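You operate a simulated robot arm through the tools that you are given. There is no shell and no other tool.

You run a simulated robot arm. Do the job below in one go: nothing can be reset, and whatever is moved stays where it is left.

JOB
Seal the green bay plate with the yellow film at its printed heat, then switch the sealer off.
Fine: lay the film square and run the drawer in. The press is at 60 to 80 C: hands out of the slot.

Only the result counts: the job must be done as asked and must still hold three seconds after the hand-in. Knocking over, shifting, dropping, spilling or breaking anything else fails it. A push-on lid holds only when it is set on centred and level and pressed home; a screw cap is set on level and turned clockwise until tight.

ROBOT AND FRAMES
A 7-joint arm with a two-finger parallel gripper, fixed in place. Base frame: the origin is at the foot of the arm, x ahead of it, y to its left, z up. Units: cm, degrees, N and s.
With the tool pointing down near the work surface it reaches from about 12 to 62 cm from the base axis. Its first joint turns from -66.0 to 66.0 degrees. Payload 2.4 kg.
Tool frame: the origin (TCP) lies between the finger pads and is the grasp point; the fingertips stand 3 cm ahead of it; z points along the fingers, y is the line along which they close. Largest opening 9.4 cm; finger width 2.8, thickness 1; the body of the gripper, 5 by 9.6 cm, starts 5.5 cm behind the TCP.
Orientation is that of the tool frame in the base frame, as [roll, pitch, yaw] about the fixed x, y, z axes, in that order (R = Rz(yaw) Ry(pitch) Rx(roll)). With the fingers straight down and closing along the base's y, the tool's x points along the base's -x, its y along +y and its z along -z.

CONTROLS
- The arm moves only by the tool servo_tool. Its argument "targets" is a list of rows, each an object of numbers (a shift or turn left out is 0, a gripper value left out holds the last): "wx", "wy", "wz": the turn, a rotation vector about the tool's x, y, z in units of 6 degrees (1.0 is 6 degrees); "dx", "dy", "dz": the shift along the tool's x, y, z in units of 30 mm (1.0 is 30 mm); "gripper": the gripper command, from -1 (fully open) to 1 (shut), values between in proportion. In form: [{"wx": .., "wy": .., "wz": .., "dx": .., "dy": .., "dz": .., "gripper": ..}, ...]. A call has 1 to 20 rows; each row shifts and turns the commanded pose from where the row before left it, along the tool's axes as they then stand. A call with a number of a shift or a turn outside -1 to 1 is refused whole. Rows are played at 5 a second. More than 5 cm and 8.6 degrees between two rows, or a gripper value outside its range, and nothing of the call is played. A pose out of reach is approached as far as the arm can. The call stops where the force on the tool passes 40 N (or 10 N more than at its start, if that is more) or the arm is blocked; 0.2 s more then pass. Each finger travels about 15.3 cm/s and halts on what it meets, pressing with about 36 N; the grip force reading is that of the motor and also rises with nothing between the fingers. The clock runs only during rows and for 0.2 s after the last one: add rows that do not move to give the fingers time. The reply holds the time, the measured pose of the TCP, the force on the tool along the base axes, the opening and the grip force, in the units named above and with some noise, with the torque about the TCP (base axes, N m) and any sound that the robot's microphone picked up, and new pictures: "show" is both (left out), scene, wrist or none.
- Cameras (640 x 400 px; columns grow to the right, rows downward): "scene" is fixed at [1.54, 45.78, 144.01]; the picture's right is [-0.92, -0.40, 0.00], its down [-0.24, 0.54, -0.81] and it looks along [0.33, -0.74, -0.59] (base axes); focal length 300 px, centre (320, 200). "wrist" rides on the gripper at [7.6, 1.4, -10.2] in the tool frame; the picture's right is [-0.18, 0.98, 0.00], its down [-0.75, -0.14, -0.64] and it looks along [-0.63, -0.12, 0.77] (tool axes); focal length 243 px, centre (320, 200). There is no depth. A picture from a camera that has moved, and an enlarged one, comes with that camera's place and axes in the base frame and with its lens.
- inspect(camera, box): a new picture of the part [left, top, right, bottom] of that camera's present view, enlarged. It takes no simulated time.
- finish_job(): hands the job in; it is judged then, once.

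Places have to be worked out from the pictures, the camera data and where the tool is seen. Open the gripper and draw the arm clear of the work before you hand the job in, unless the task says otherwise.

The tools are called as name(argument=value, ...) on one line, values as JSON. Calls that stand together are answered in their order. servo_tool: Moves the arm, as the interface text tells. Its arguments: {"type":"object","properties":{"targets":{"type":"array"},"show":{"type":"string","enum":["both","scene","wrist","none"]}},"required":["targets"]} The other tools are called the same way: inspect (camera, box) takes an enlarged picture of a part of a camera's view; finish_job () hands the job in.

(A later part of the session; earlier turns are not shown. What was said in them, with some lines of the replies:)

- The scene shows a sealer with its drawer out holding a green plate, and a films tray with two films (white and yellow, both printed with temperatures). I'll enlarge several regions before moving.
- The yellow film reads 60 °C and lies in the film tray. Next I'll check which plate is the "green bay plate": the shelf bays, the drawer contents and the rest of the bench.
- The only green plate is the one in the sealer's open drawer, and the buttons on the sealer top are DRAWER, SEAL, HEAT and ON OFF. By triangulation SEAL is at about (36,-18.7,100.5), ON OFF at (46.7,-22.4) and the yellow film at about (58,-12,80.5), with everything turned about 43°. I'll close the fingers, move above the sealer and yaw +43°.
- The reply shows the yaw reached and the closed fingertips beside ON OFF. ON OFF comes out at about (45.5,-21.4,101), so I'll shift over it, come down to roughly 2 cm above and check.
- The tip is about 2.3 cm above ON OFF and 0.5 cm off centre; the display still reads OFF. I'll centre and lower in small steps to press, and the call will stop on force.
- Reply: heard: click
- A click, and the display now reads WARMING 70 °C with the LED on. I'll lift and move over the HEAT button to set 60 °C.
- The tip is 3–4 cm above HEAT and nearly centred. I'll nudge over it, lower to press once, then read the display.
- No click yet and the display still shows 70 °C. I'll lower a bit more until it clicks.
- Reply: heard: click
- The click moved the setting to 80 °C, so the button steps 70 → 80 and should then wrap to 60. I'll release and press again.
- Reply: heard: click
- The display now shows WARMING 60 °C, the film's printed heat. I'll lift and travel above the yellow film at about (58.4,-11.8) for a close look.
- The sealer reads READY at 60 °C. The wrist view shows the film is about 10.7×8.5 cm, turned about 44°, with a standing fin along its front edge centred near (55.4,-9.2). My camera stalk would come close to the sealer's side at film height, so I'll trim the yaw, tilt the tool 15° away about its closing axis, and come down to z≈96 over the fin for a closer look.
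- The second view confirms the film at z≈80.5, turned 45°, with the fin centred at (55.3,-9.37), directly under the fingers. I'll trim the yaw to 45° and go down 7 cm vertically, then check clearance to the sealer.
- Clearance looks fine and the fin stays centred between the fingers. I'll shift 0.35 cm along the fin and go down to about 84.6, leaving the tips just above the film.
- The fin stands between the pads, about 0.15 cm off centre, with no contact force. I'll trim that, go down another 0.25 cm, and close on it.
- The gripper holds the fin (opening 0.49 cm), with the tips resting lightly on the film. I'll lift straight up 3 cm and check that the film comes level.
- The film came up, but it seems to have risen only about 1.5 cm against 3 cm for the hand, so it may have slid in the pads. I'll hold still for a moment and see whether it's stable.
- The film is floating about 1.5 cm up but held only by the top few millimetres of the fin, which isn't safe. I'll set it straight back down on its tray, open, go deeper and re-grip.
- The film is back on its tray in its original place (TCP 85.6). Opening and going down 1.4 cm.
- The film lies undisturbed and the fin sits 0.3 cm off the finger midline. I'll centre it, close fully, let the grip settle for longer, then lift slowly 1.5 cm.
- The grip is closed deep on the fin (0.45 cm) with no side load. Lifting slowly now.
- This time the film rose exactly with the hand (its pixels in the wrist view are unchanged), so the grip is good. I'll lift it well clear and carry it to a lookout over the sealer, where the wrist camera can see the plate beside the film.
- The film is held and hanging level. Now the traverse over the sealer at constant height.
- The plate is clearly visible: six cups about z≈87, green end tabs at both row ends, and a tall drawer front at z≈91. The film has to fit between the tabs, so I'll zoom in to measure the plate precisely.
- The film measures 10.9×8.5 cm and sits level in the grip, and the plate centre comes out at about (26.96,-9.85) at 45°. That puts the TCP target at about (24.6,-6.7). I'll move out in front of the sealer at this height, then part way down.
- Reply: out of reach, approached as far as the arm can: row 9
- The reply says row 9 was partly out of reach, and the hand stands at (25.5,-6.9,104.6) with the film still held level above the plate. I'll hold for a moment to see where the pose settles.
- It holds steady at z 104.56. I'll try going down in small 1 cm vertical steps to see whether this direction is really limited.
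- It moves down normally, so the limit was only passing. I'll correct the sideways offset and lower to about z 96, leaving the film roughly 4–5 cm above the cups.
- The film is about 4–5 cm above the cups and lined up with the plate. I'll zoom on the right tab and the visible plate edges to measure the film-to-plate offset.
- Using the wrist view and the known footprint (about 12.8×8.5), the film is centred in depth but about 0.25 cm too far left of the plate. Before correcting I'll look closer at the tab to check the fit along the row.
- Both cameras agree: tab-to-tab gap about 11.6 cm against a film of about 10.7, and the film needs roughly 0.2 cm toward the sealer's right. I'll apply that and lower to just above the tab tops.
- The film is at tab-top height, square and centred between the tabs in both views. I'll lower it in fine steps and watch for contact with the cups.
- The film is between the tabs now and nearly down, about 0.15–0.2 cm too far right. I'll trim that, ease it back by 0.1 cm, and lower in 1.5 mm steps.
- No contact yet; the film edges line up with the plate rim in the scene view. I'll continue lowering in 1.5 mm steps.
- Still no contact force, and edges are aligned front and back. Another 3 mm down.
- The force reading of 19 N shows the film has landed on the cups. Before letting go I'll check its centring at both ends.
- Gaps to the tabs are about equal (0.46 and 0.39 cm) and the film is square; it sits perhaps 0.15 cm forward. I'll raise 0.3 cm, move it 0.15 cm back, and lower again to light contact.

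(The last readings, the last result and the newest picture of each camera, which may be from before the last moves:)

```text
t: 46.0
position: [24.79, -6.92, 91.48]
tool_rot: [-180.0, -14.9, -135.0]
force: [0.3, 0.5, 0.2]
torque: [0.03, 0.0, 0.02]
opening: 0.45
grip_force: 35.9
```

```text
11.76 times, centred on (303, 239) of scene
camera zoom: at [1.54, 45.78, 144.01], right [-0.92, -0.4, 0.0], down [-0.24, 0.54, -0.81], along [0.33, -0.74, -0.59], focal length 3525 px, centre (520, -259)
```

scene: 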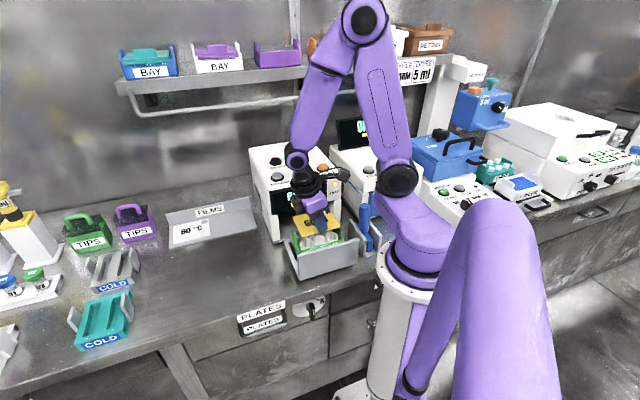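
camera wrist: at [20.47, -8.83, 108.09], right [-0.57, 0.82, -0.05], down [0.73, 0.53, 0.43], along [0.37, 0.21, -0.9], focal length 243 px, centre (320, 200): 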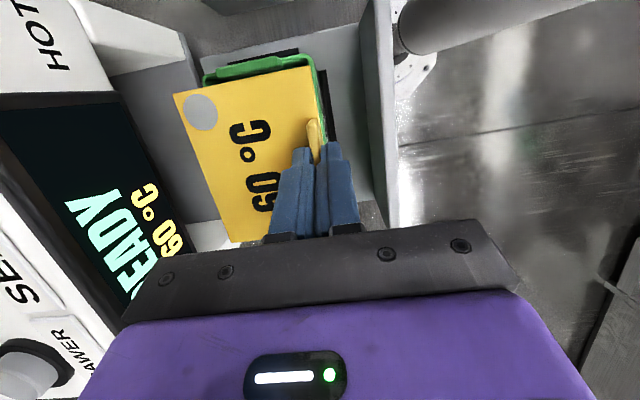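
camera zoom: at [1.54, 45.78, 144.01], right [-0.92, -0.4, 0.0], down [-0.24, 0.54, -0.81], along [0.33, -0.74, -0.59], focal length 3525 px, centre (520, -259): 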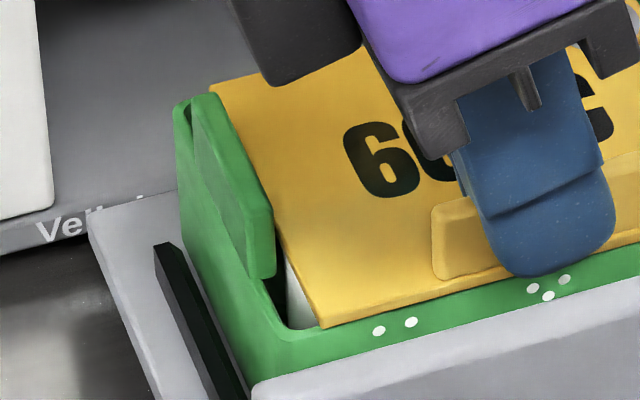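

Now the film is centred between the tabs to within about 0.3 mm (0.41/0.45 cm gaps) and flush in depth. I'll lower 1 mm to rest it, open the fingers and rise slowly.

servo_tool(targets=[{"dx": -0.0086, "dz": 0.032}, {}, {"gripper": 0.8}, {"gripper": 0.57}, {}], show="none")

inspect(camera="wrist", box=[160, 20, 400, 200])

inspect(camera="scene", box=[290, 205, 350, 255])

```text
t: 47.2
position: [24.7, -6.99, 91.47]
tool_rot: [180.0, -15.0, -134.9]
force: [-0.1, 0.0, 0.8]
torque: [0.01, -0.01, 0.01]
opening: 2.02
grip_force: 0.1
```

```text
2.22 times, centred on (280, 110) of wrist
camera zoom: at [20.48, -9.15, 103.35], right [-0.57, 0.82, -0.05], down [0.73, 0.53, 0.43], along [0.37, 0.21, -0.9], focal length 539 px, centre (409, 400)
```

zoom: 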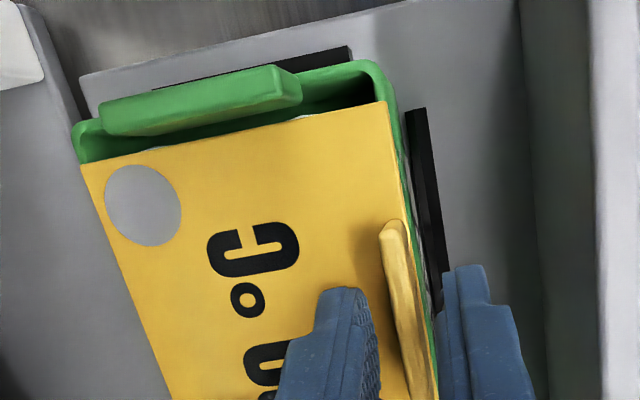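

```text
8.00 times, centred on (320, 230) of scene
camera zoom: at [1.54, 45.78, 144.01], right [-0.92, -0.4, 0.0], down [-0.24, 0.54, -0.81], along [0.33, -0.74, -0.59], focal length 2397 px, centre (320, -40)
```

zoom: 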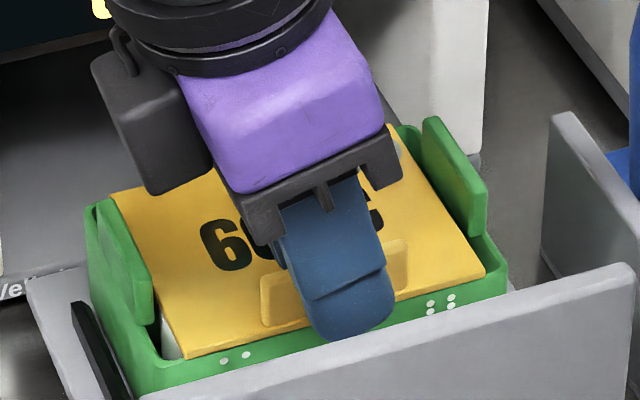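

The film lies flat and square and the fingers are clear of the fin on both sides. Rising straight up.

servo_tool(targets=[{"dx": 0.043, "dz": -0.161}, {"dx": 0.086, "dz": -0.322}, {"dx": 0.173, "dz": -0.644}, {"dx": 0.216, "dz": -0.805}, {"dx": 0.216, "dz": -0.805}, {"dx": 0.216, "dz": -0.805}, {"dx": 0.216, "dz": -0.805}, {}], show="both")

inspect(camera="scene", box=[285, 205, 355, 265])

inspect(camera="wrist", box=[180, 0, 400, 180])

```text
t: 49.0
position: [24.86, -6.92, 104.88]
tool_rot: [-179.9, -14.9, -135.0]
force: [0.3, -0.4, 0.1]
torque: [0.01, 0.0, -0.02]
opening: 2.01
grip_force: 0.1
camera wrist: at [20.59, -9.15, 116.79], right [-0.57, 0.82, -0.05], down [0.73, 0.53, 0.42], along [0.37, 0.21, -0.9], focal length 243 px, centre (320, 200)
```

scene: 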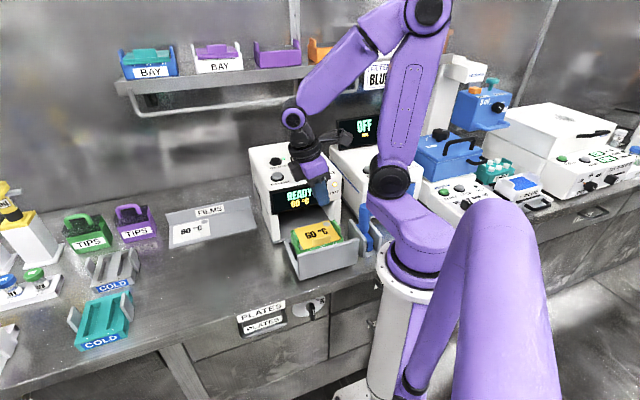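
wrist: 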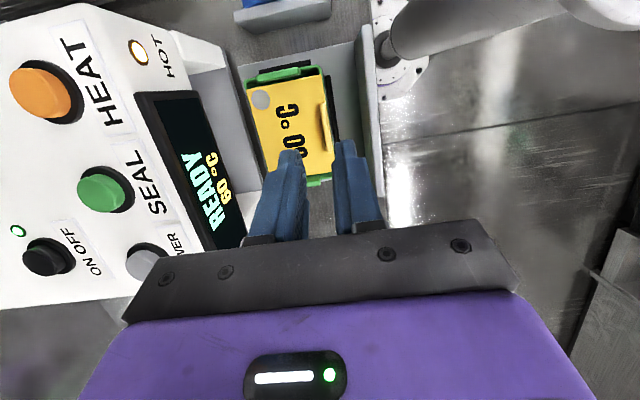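

```text
6.67 times, centred on (320, 235) of scene
camera zoom: at [1.54, 45.78, 144.01], right [-0.92, -0.4, 0.0], down [-0.24, 0.54, -0.81], along [0.33, -0.74, -0.59], focal length 1998 px, centre (320, -33)
```

zoom: 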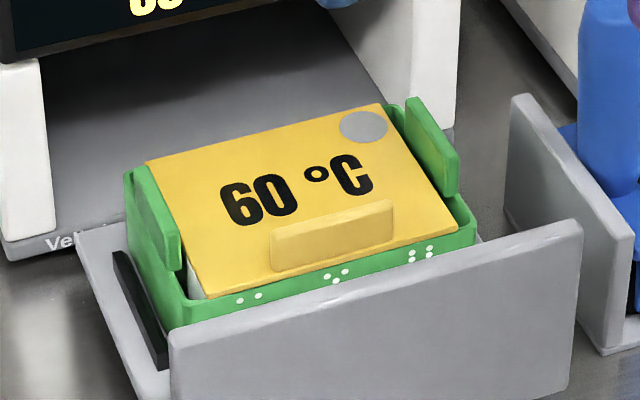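

```text
2.22 times, centred on (290, 90) of wrist
camera zoom: at [20.59, -9.15, 116.79], right [-0.57, 0.82, -0.05], down [0.73, 0.53, 0.42], along [0.37, 0.21, -0.9], focal length 539 px, centre (387, 444)
```

zoom: 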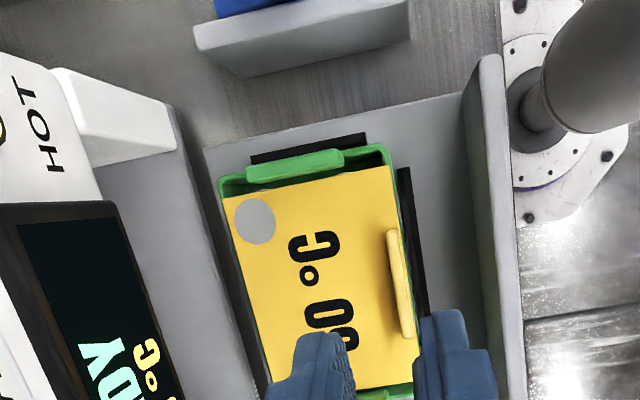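

The film lies square and centred on the plate with the fin at the front. Next I'll rise, take out the tilt, close the fingers and move above the DRAWER button at about (40.7,-14.2).

servo_tool(targets=[{"dx": 0.173, "dz": -0.644, "gripper": 1}, {"dx": 0.1, "dz": -0.4}, {"wy": -1}, {"wy": -1}, {"wy": -0.5}, {"dx": -0.288, "dy": -0.779}, {"dx": -0.288, "dy": -0.779}, {"dx": -0.288, "dy": -0.779}, {"dx": -0.288, "dy": -0.779}, {"dx": -0.288, "dy": -0.779}, {"dx": -0.288, "dy": -0.779}, {"dx": -0.288, "dy": -0.779}, {}], show="both")

inspect(camera="wrist", box=[220, 40, 420, 220])

```text
t: 51.8
position: [40.51, -14.36, 108.22]
tool_rot: [179.9, 0.0, -135.0]
force: [-0.3, -0.6, 0.2]
torque: [-0.02, -0.03, 0.0]
opening: 0.01
grip_force: 33.0
camera wrist: at [34.13, -18.59, 118.56], right [-0.57, 0.82, 0.0], down [0.63, 0.43, 0.64], along [0.53, 0.36, -0.77], focal length 243 px, centre (320, 200)
```

scene: 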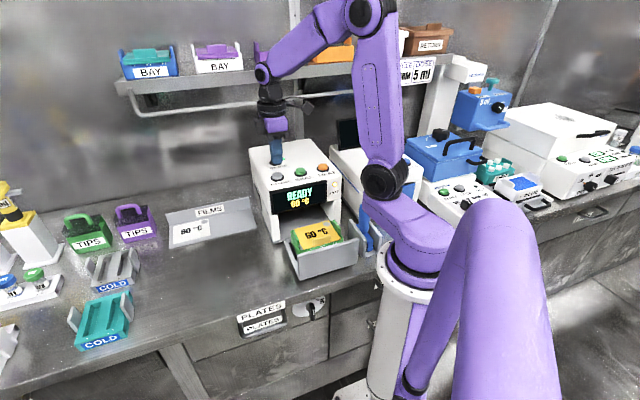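
wrist: 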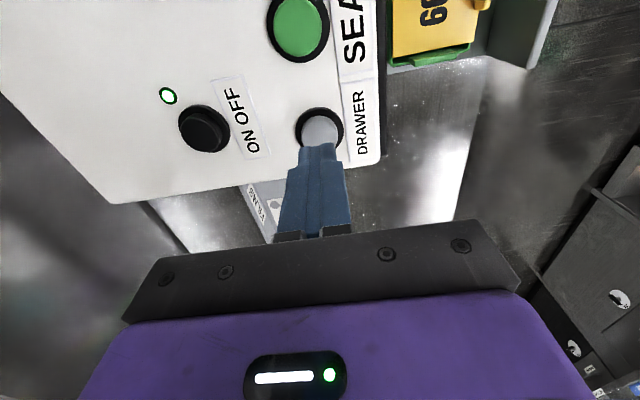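

```text
2.22 times, centred on (320, 130) of wrist
camera zoom: at [34.13, -18.59, 118.56], right [-0.57, 0.82, 0.0], down [0.63, 0.43, 0.64], along [0.53, 0.36, -0.77], focal length 539 px, centre (320, 356)
```

zoom: 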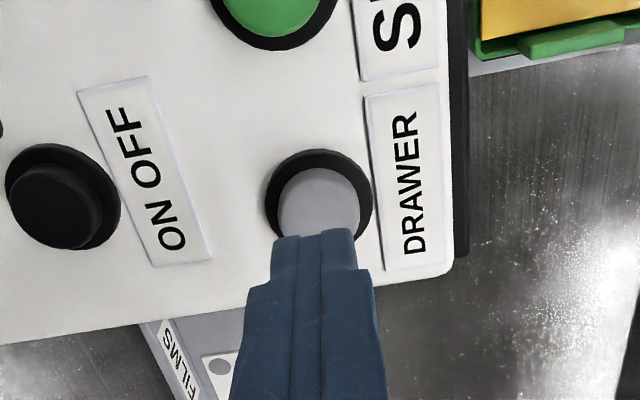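

The DRAWER button is directly under the closed fingertips. Lowering to press it.

servo_tool(targets=[{"dz": 0.6}, {"dz": 0.4}, {"dz": 0.15}, {"dz": 0.1}, {"dz": 0.07}, {}], show="scene")

inspect(camera="scene", box=[230, 130, 370, 280])

```text
t: 53.2
position: [40.58, -14.1, 104.24]
tool_rot: [-179.9, 0.1, -135.0]
force: [1.4, -0.5, 3.7]
torque: [-0.01, -0.01, -0.03]
opening: 0.0
grip_force: 33.1
heard: click
```

scene: 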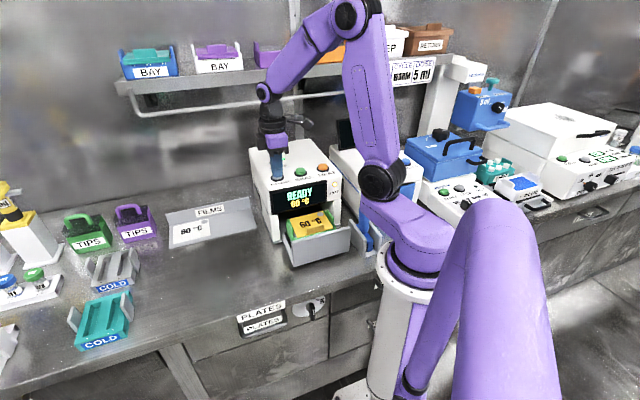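

```text
2.67 times, centred on (300, 205) of scene
camera zoom: at [1.54, 45.78, 144.01], right [-0.92, -0.4, 0.0], down [-0.24, 0.54, -0.81], along [0.33, -0.74, -0.59], focal length 799 px, centre (373, 187)
```

zoom: 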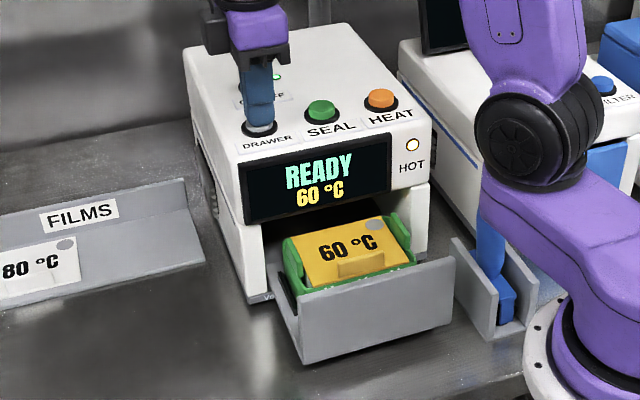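

The click started the drawer, and it is running in with the film in place. I'll lift, move over the SEAL button and wait for the drawer to finish.

servo_tool(targets=[{"dz": -0.5}, {"dz": -0.5}, {"dx": 0.72, "dy": -0.02}, {"dx": 0.72, "dy": -0.02}, {"dx": 0.72, "dy": -0.01}, {}, {}, {}, {}, {}], show="both")

inspect(camera="scene", box=[230, 130, 370, 280])

inspect(camera="wrist", box=[220, 40, 420, 220])

```text
t: 55.4
position: [35.98, -18.71, 107.14]
tool_rot: [179.8, 0.0, -135.1]
force: [-0.4, -0.8, -0.3]
torque: [-0.03, -0.02, 0.0]
opening: 0.0
grip_force: 32.9
camera wrist: at [29.68, -23.07, 117.39], right [-0.57, 0.82, 0.0], down [0.63, 0.43, 0.64], along [0.53, 0.36, -0.77], focal length 243 px, centre (320, 200)
```

scene: 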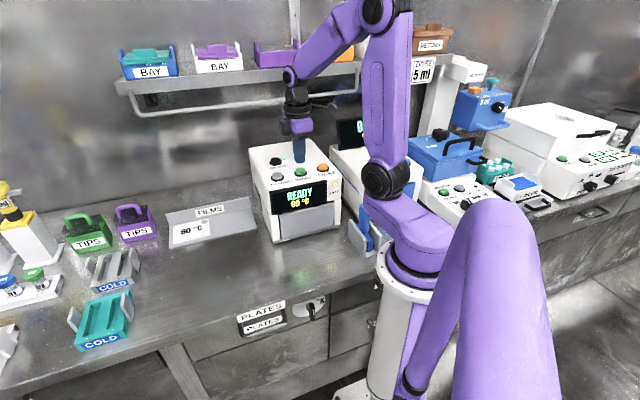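
wrist: 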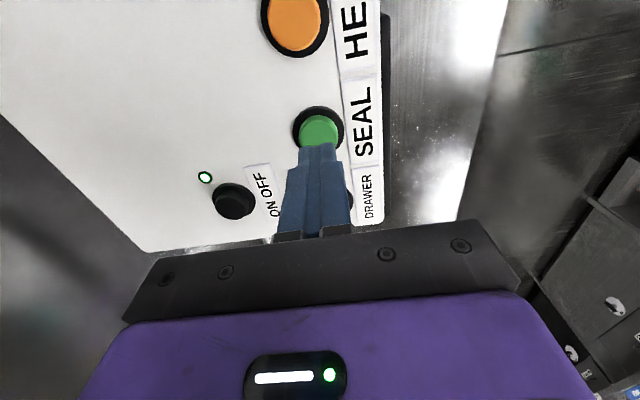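

```text
2.67 times, centred on (300, 205) of scene
camera zoom: at [1.54, 45.78, 144.01], right [-0.92, -0.4, 0.0], down [-0.24, 0.54, -0.81], along [0.33, -0.74, -0.59], focal length 799 px, centre (373, 187)
```

zoom: 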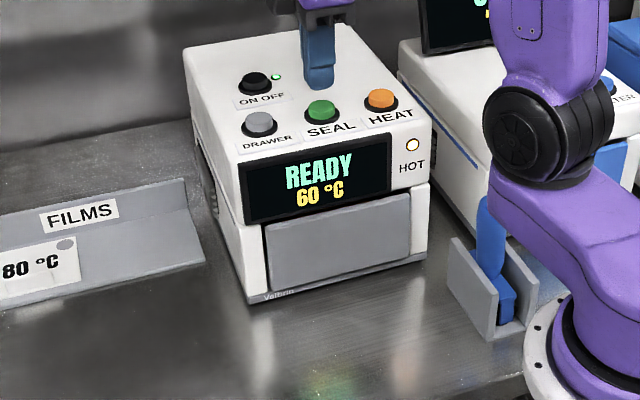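

```text
2.22 times, centred on (320, 130) of wrist
camera zoom: at [29.68, -23.07, 117.39], right [-0.57, 0.82, 0.0], down [0.63, 0.43, 0.64], along [0.53, 0.36, -0.77], focal length 539 px, centre (320, 356)
```

zoom: 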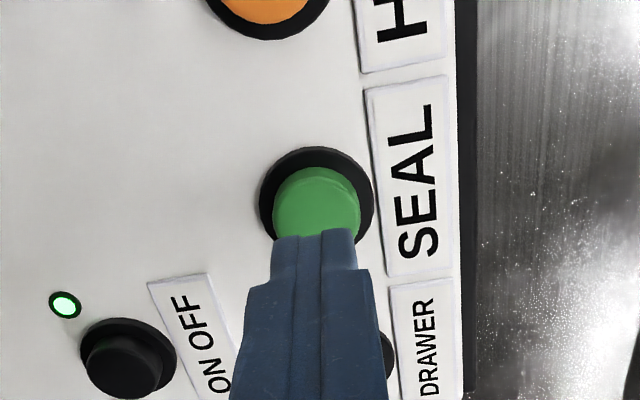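

The drawer is fully in and the display still says READY 60 °C. I'll centre on SEAL and press it.

servo_tool(targets=[{"dx": 0.11}, {"dz": 0.5}, {"dz": 0.25}, {"dz": 0.12}, {"dz": 0.08}, {}], show="none")

inspect(camera="scene", box=[230, 130, 370, 280])

```text
t: 56.8
position: [35.82, -19.19, 104.32]
tool_rot: [-180.0, 0.1, -135.0]
force: [0.5, -0.1, 2.7]
torque: [0.02, -0.05, 0.01]
opening: 0.01
grip_force: 33.5
heard: click
```

```text
2.67 times, centred on (300, 205) of scene
camera zoom: at [1.54, 45.78, 144.01], right [-0.92, -0.4, 0.0], down [-0.24, 0.54, -0.81], along [0.33, -0.74, -0.59], focal length 799 px, centre (373, 187)
```

zoom: 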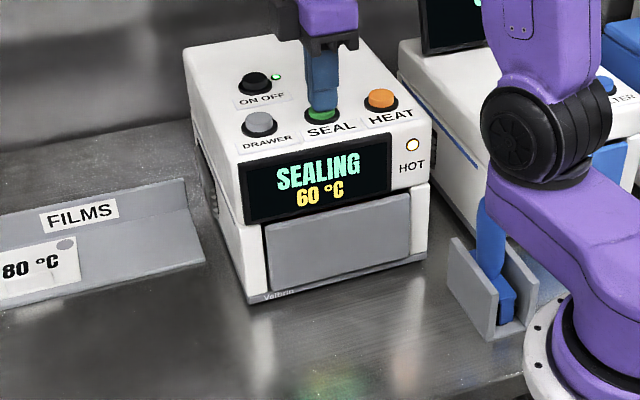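

The display says SEALING 60 °C. I'll lift off and wait, watching for the cycle to finish.

servo_tool(targets=[{"dz": -0.5}, {"dz": -0.5}, {}, {}, {}, {}, {}, {}, {}, {}, {}, {}], show="none")

inspect(camera="scene", box=[230, 130, 370, 280])

```text
t: 59.4
position: [35.98, -19.15, 107.39]
tool_rot: [180.0, 0.0, -135.0]
force: [-0.1, -0.7, 0.0]
torque: [-0.02, 0.06, -0.01]
opening: 0.0
grip_force: 33.2
```

```text
2.67 times, centred on (300, 205) of scene
camera zoom: at [1.54, 45.78, 144.01], right [-0.92, -0.4, 0.0], down [-0.24, 0.54, -0.81], along [0.33, -0.74, -0.59], focal length 799 px, centre (373, 187)
```

zoom: 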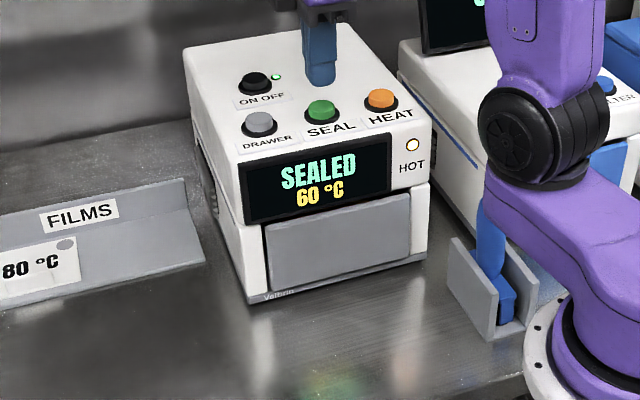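

The display reads SEALED. Now I'll move to ON OFF at about (45.2,-21.7) to switch the sealer off.

servo_tool(targets=[{"dx": -0.392, "dy": -0.692}, {"dx": -0.392, "dy": -0.692}, {"dx": -0.392, "dy": -0.692}, {"dx": -0.392, "dy": -0.692}, {}, {}], show="wrist")

inspect(camera="wrist", box=[220, 40, 420, 220])

inspect(camera="scene", box=[230, 130, 370, 280])

```text
t: 60.8
position: [45.07, -21.54, 107.43]
tool_rot: [180.0, 0.0, -135.0]
force: [0.3, 0.7, 0.2]
torque: [0.0, 0.01, -0.03]
opening: 0.03
grip_force: 33.2
camera wrist: at [38.81, -25.79, 117.64], right [-0.57, 0.82, 0.0], down [0.63, 0.43, 0.64], along [0.53, 0.36, -0.77], focal length 243 px, centre (320, 200)
```

wrist: 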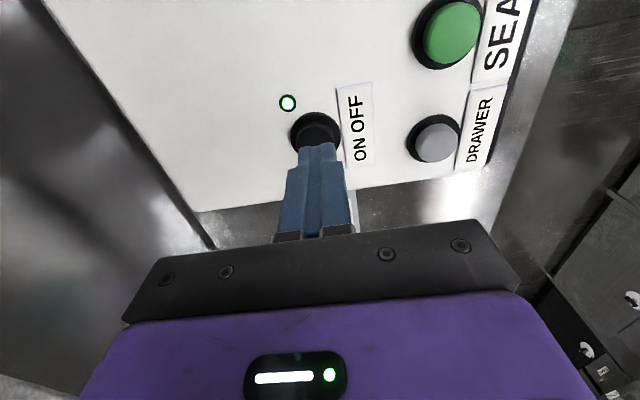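

```text
2.22 times, centred on (320, 130) of wrist
camera zoom: at [38.81, -25.79, 117.64], right [-0.57, 0.82, 0.0], down [0.63, 0.43, 0.64], along [0.53, 0.36, -0.77], focal length 539 px, centre (320, 356)
```

zoom: 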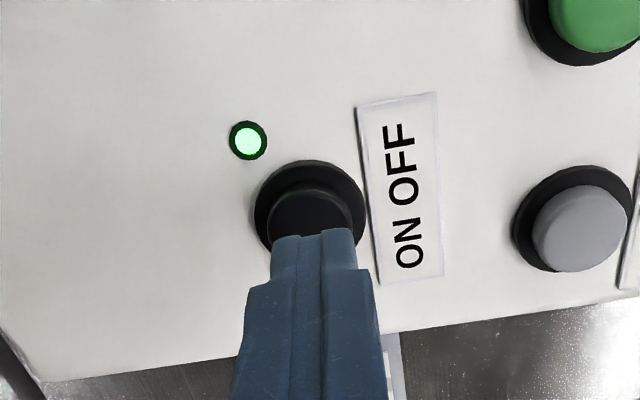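

```text
2.67 times, centred on (300, 205) of scene
camera zoom: at [1.54, 45.78, 144.01], right [-0.92, -0.4, 0.0], down [-0.24, 0.54, -0.81], along [0.33, -0.74, -0.59], focal length 799 px, centre (373, 187)
```

zoom: 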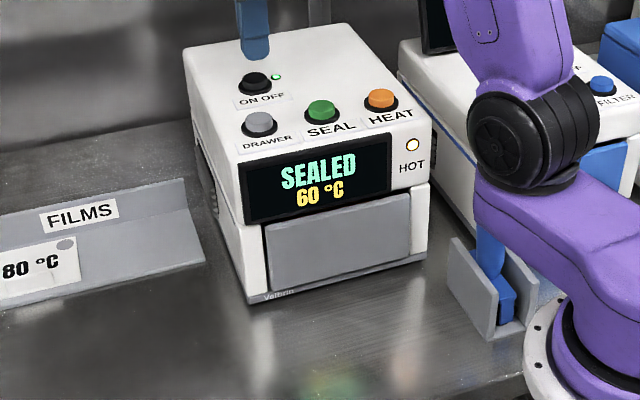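

The fingertips are over ON OFF. Pressing it once.

servo_tool(targets=[{"dx": 0.08}, {"dz": 0.5}, {"dz": 0.3}, {"dz": 0.12}, {"dz": 0.06}, {}], show="none")

inspect(camera="scene", box=[230, 130, 370, 280])

```text
t: 62.2
position: [44.84, -21.81, 104.5]
tool_rot: [-179.8, 0.0, -135.0]
force: [1.3, 1.7, 1.8]
torque: [0.06, -0.02, -0.01]
opening: 0.0
grip_force: 32.9
```

```text
2.67 times, centred on (300, 205) of scene
camera zoom: at [1.54, 45.78, 144.01], right [-0.92, -0.4, 0.0], down [-0.24, 0.54, -0.81], along [0.33, -0.74, -0.59], focal length 799 px, centre (373, 187)
```

zoom: 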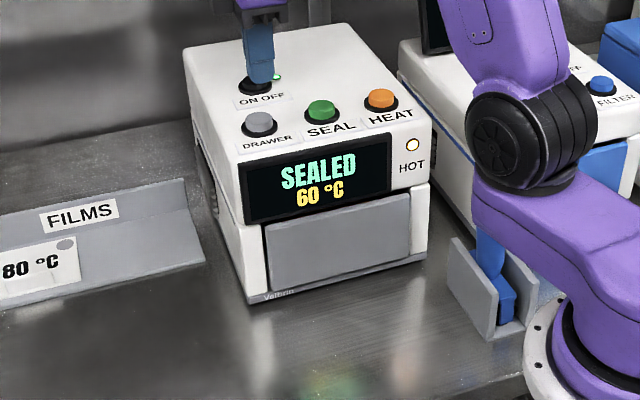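

No click yet; the sealer is still on. A little lower.

servo_tool(targets=[{"dz": 0.08}, {}], show="none")

inspect(camera="scene", box=[230, 130, 370, 280])

```text
t: 62.8
position: [44.81, -21.77, 104.29]
tool_rot: [-179.9, -0.1, -135.0]
force: [2.7, -0.9, 2.9]
torque: [-0.03, -0.08, 0.01]
opening: 0.01
grip_force: 33.0
heard: click
```

```text
2.67 times, centred on (300, 205) of scene
camera zoom: at [1.54, 45.78, 144.01], right [-0.92, -0.4, 0.0], down [-0.24, 0.54, -0.81], along [0.33, -0.74, -0.59], focal length 799 px, centre (373, 187)
```

zoom: 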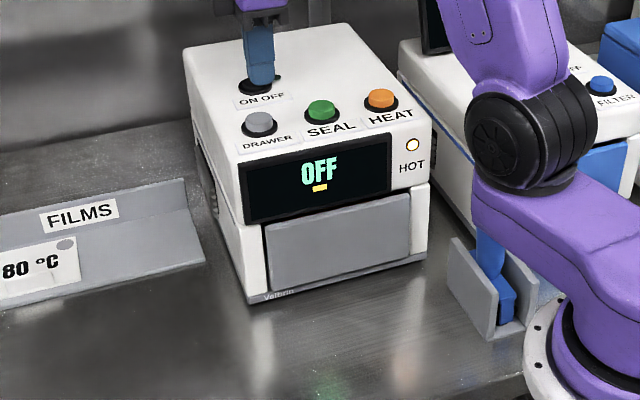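

The click came and the display reads OFF. I'll lift straight up, draw the arm clear above the bench and open the gripper.

servo_tool(targets=[{"dz": -0.4}, {"dz": -0.8}, {"dz": -0.9}, {"dz": -0.9}, {"dz": -0.9}, {"dz": -0.9}, {"dz": -0.9, "gripper": -1}, {"dx": 0.7}, {"dx": 0.7}, {"dx": 0.7}, {}, {}], show="both")

inspect(camera="scene", box=[180, 110, 400, 290])

```text
t: 65.4
position: [40.14, -26.35, 121.37]
tool_rot: [-180.0, 0.0, -135.0]
force: [0.3, -0.9, -0.4]
torque: [-0.02, 0.0, 0.03]
opening: 9.39
grip_force: 0.1
camera wrist: at [33.86, -30.59, 131.64], right [-0.57, 0.82, 0.0], down [0.63, 0.43, 0.64], along [0.53, 0.36, -0.77], focal length 243 px, centre (320, 200)
```

scene: 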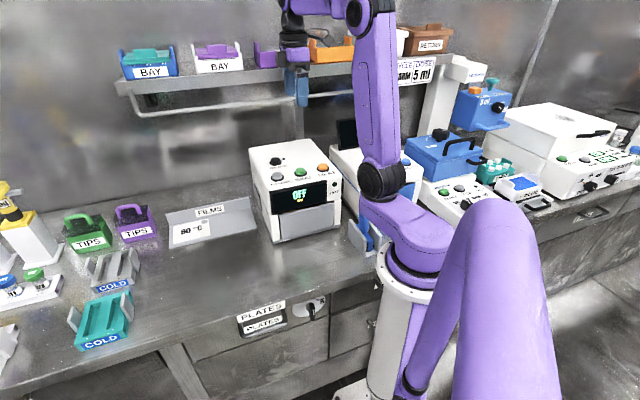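
wrist: 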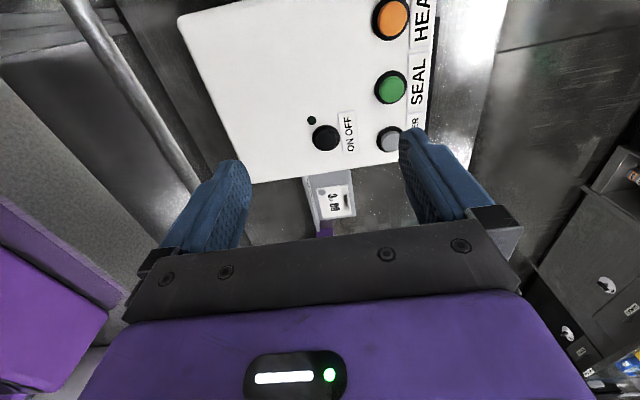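

```text
2.22 times, centred on (290, 200) of scene
camera zoom: at [1.54, 45.78, 144.01], right [-0.92, -0.4, 0.0], down [-0.24, 0.54, -0.81], along [0.33, -0.74, -0.59], focal length 666 px, centre (387, 200)
```

zoom: 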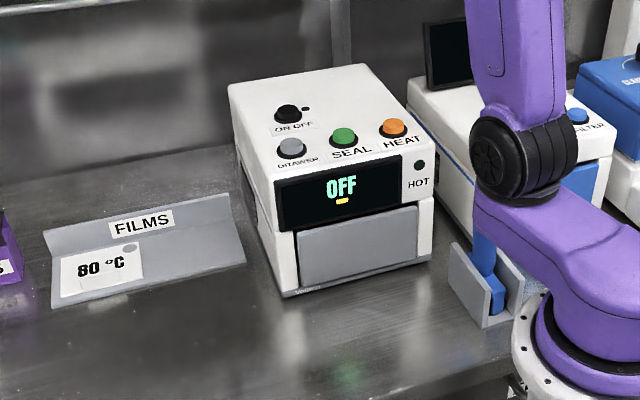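

The sealer is off with its lamp and the HOT light out. It had reported SEALED at 60 °C, the drawer is in, and nothing else on the bench has moved. The gripper is open and clear, so I'm handing in.

finish_job()

```text
The job is handed in.
```

The green plate is sealed with the yellow film at its printed 60 °C, and the sealer is switched off. The job is handed in.

- **Heat:** I switched the sealer on and stepped HEAT from 70 to 80 to 60 °C. It showed READY at 60 before I used it.
- **Film:** the first grip on the film slipped, so I set it back on its tray and took a deeper hold. I laid it square on the plate, centred between the end tabs, with the tab side toward the drawer front.
- **Sealing:** DRAWER ran the plate in, and SEAL ran to SEALED at 60 °C on the display. I didn't open the drawer afterwards to look at the seal itself.
- **Finish:** the display reads OFF, and the power and HOT lights are out. The plate is still inside with the drawer in, since the job didn't ask for it out. The gripper is open and clear, and nothing else looked disturbed in the last pictures.
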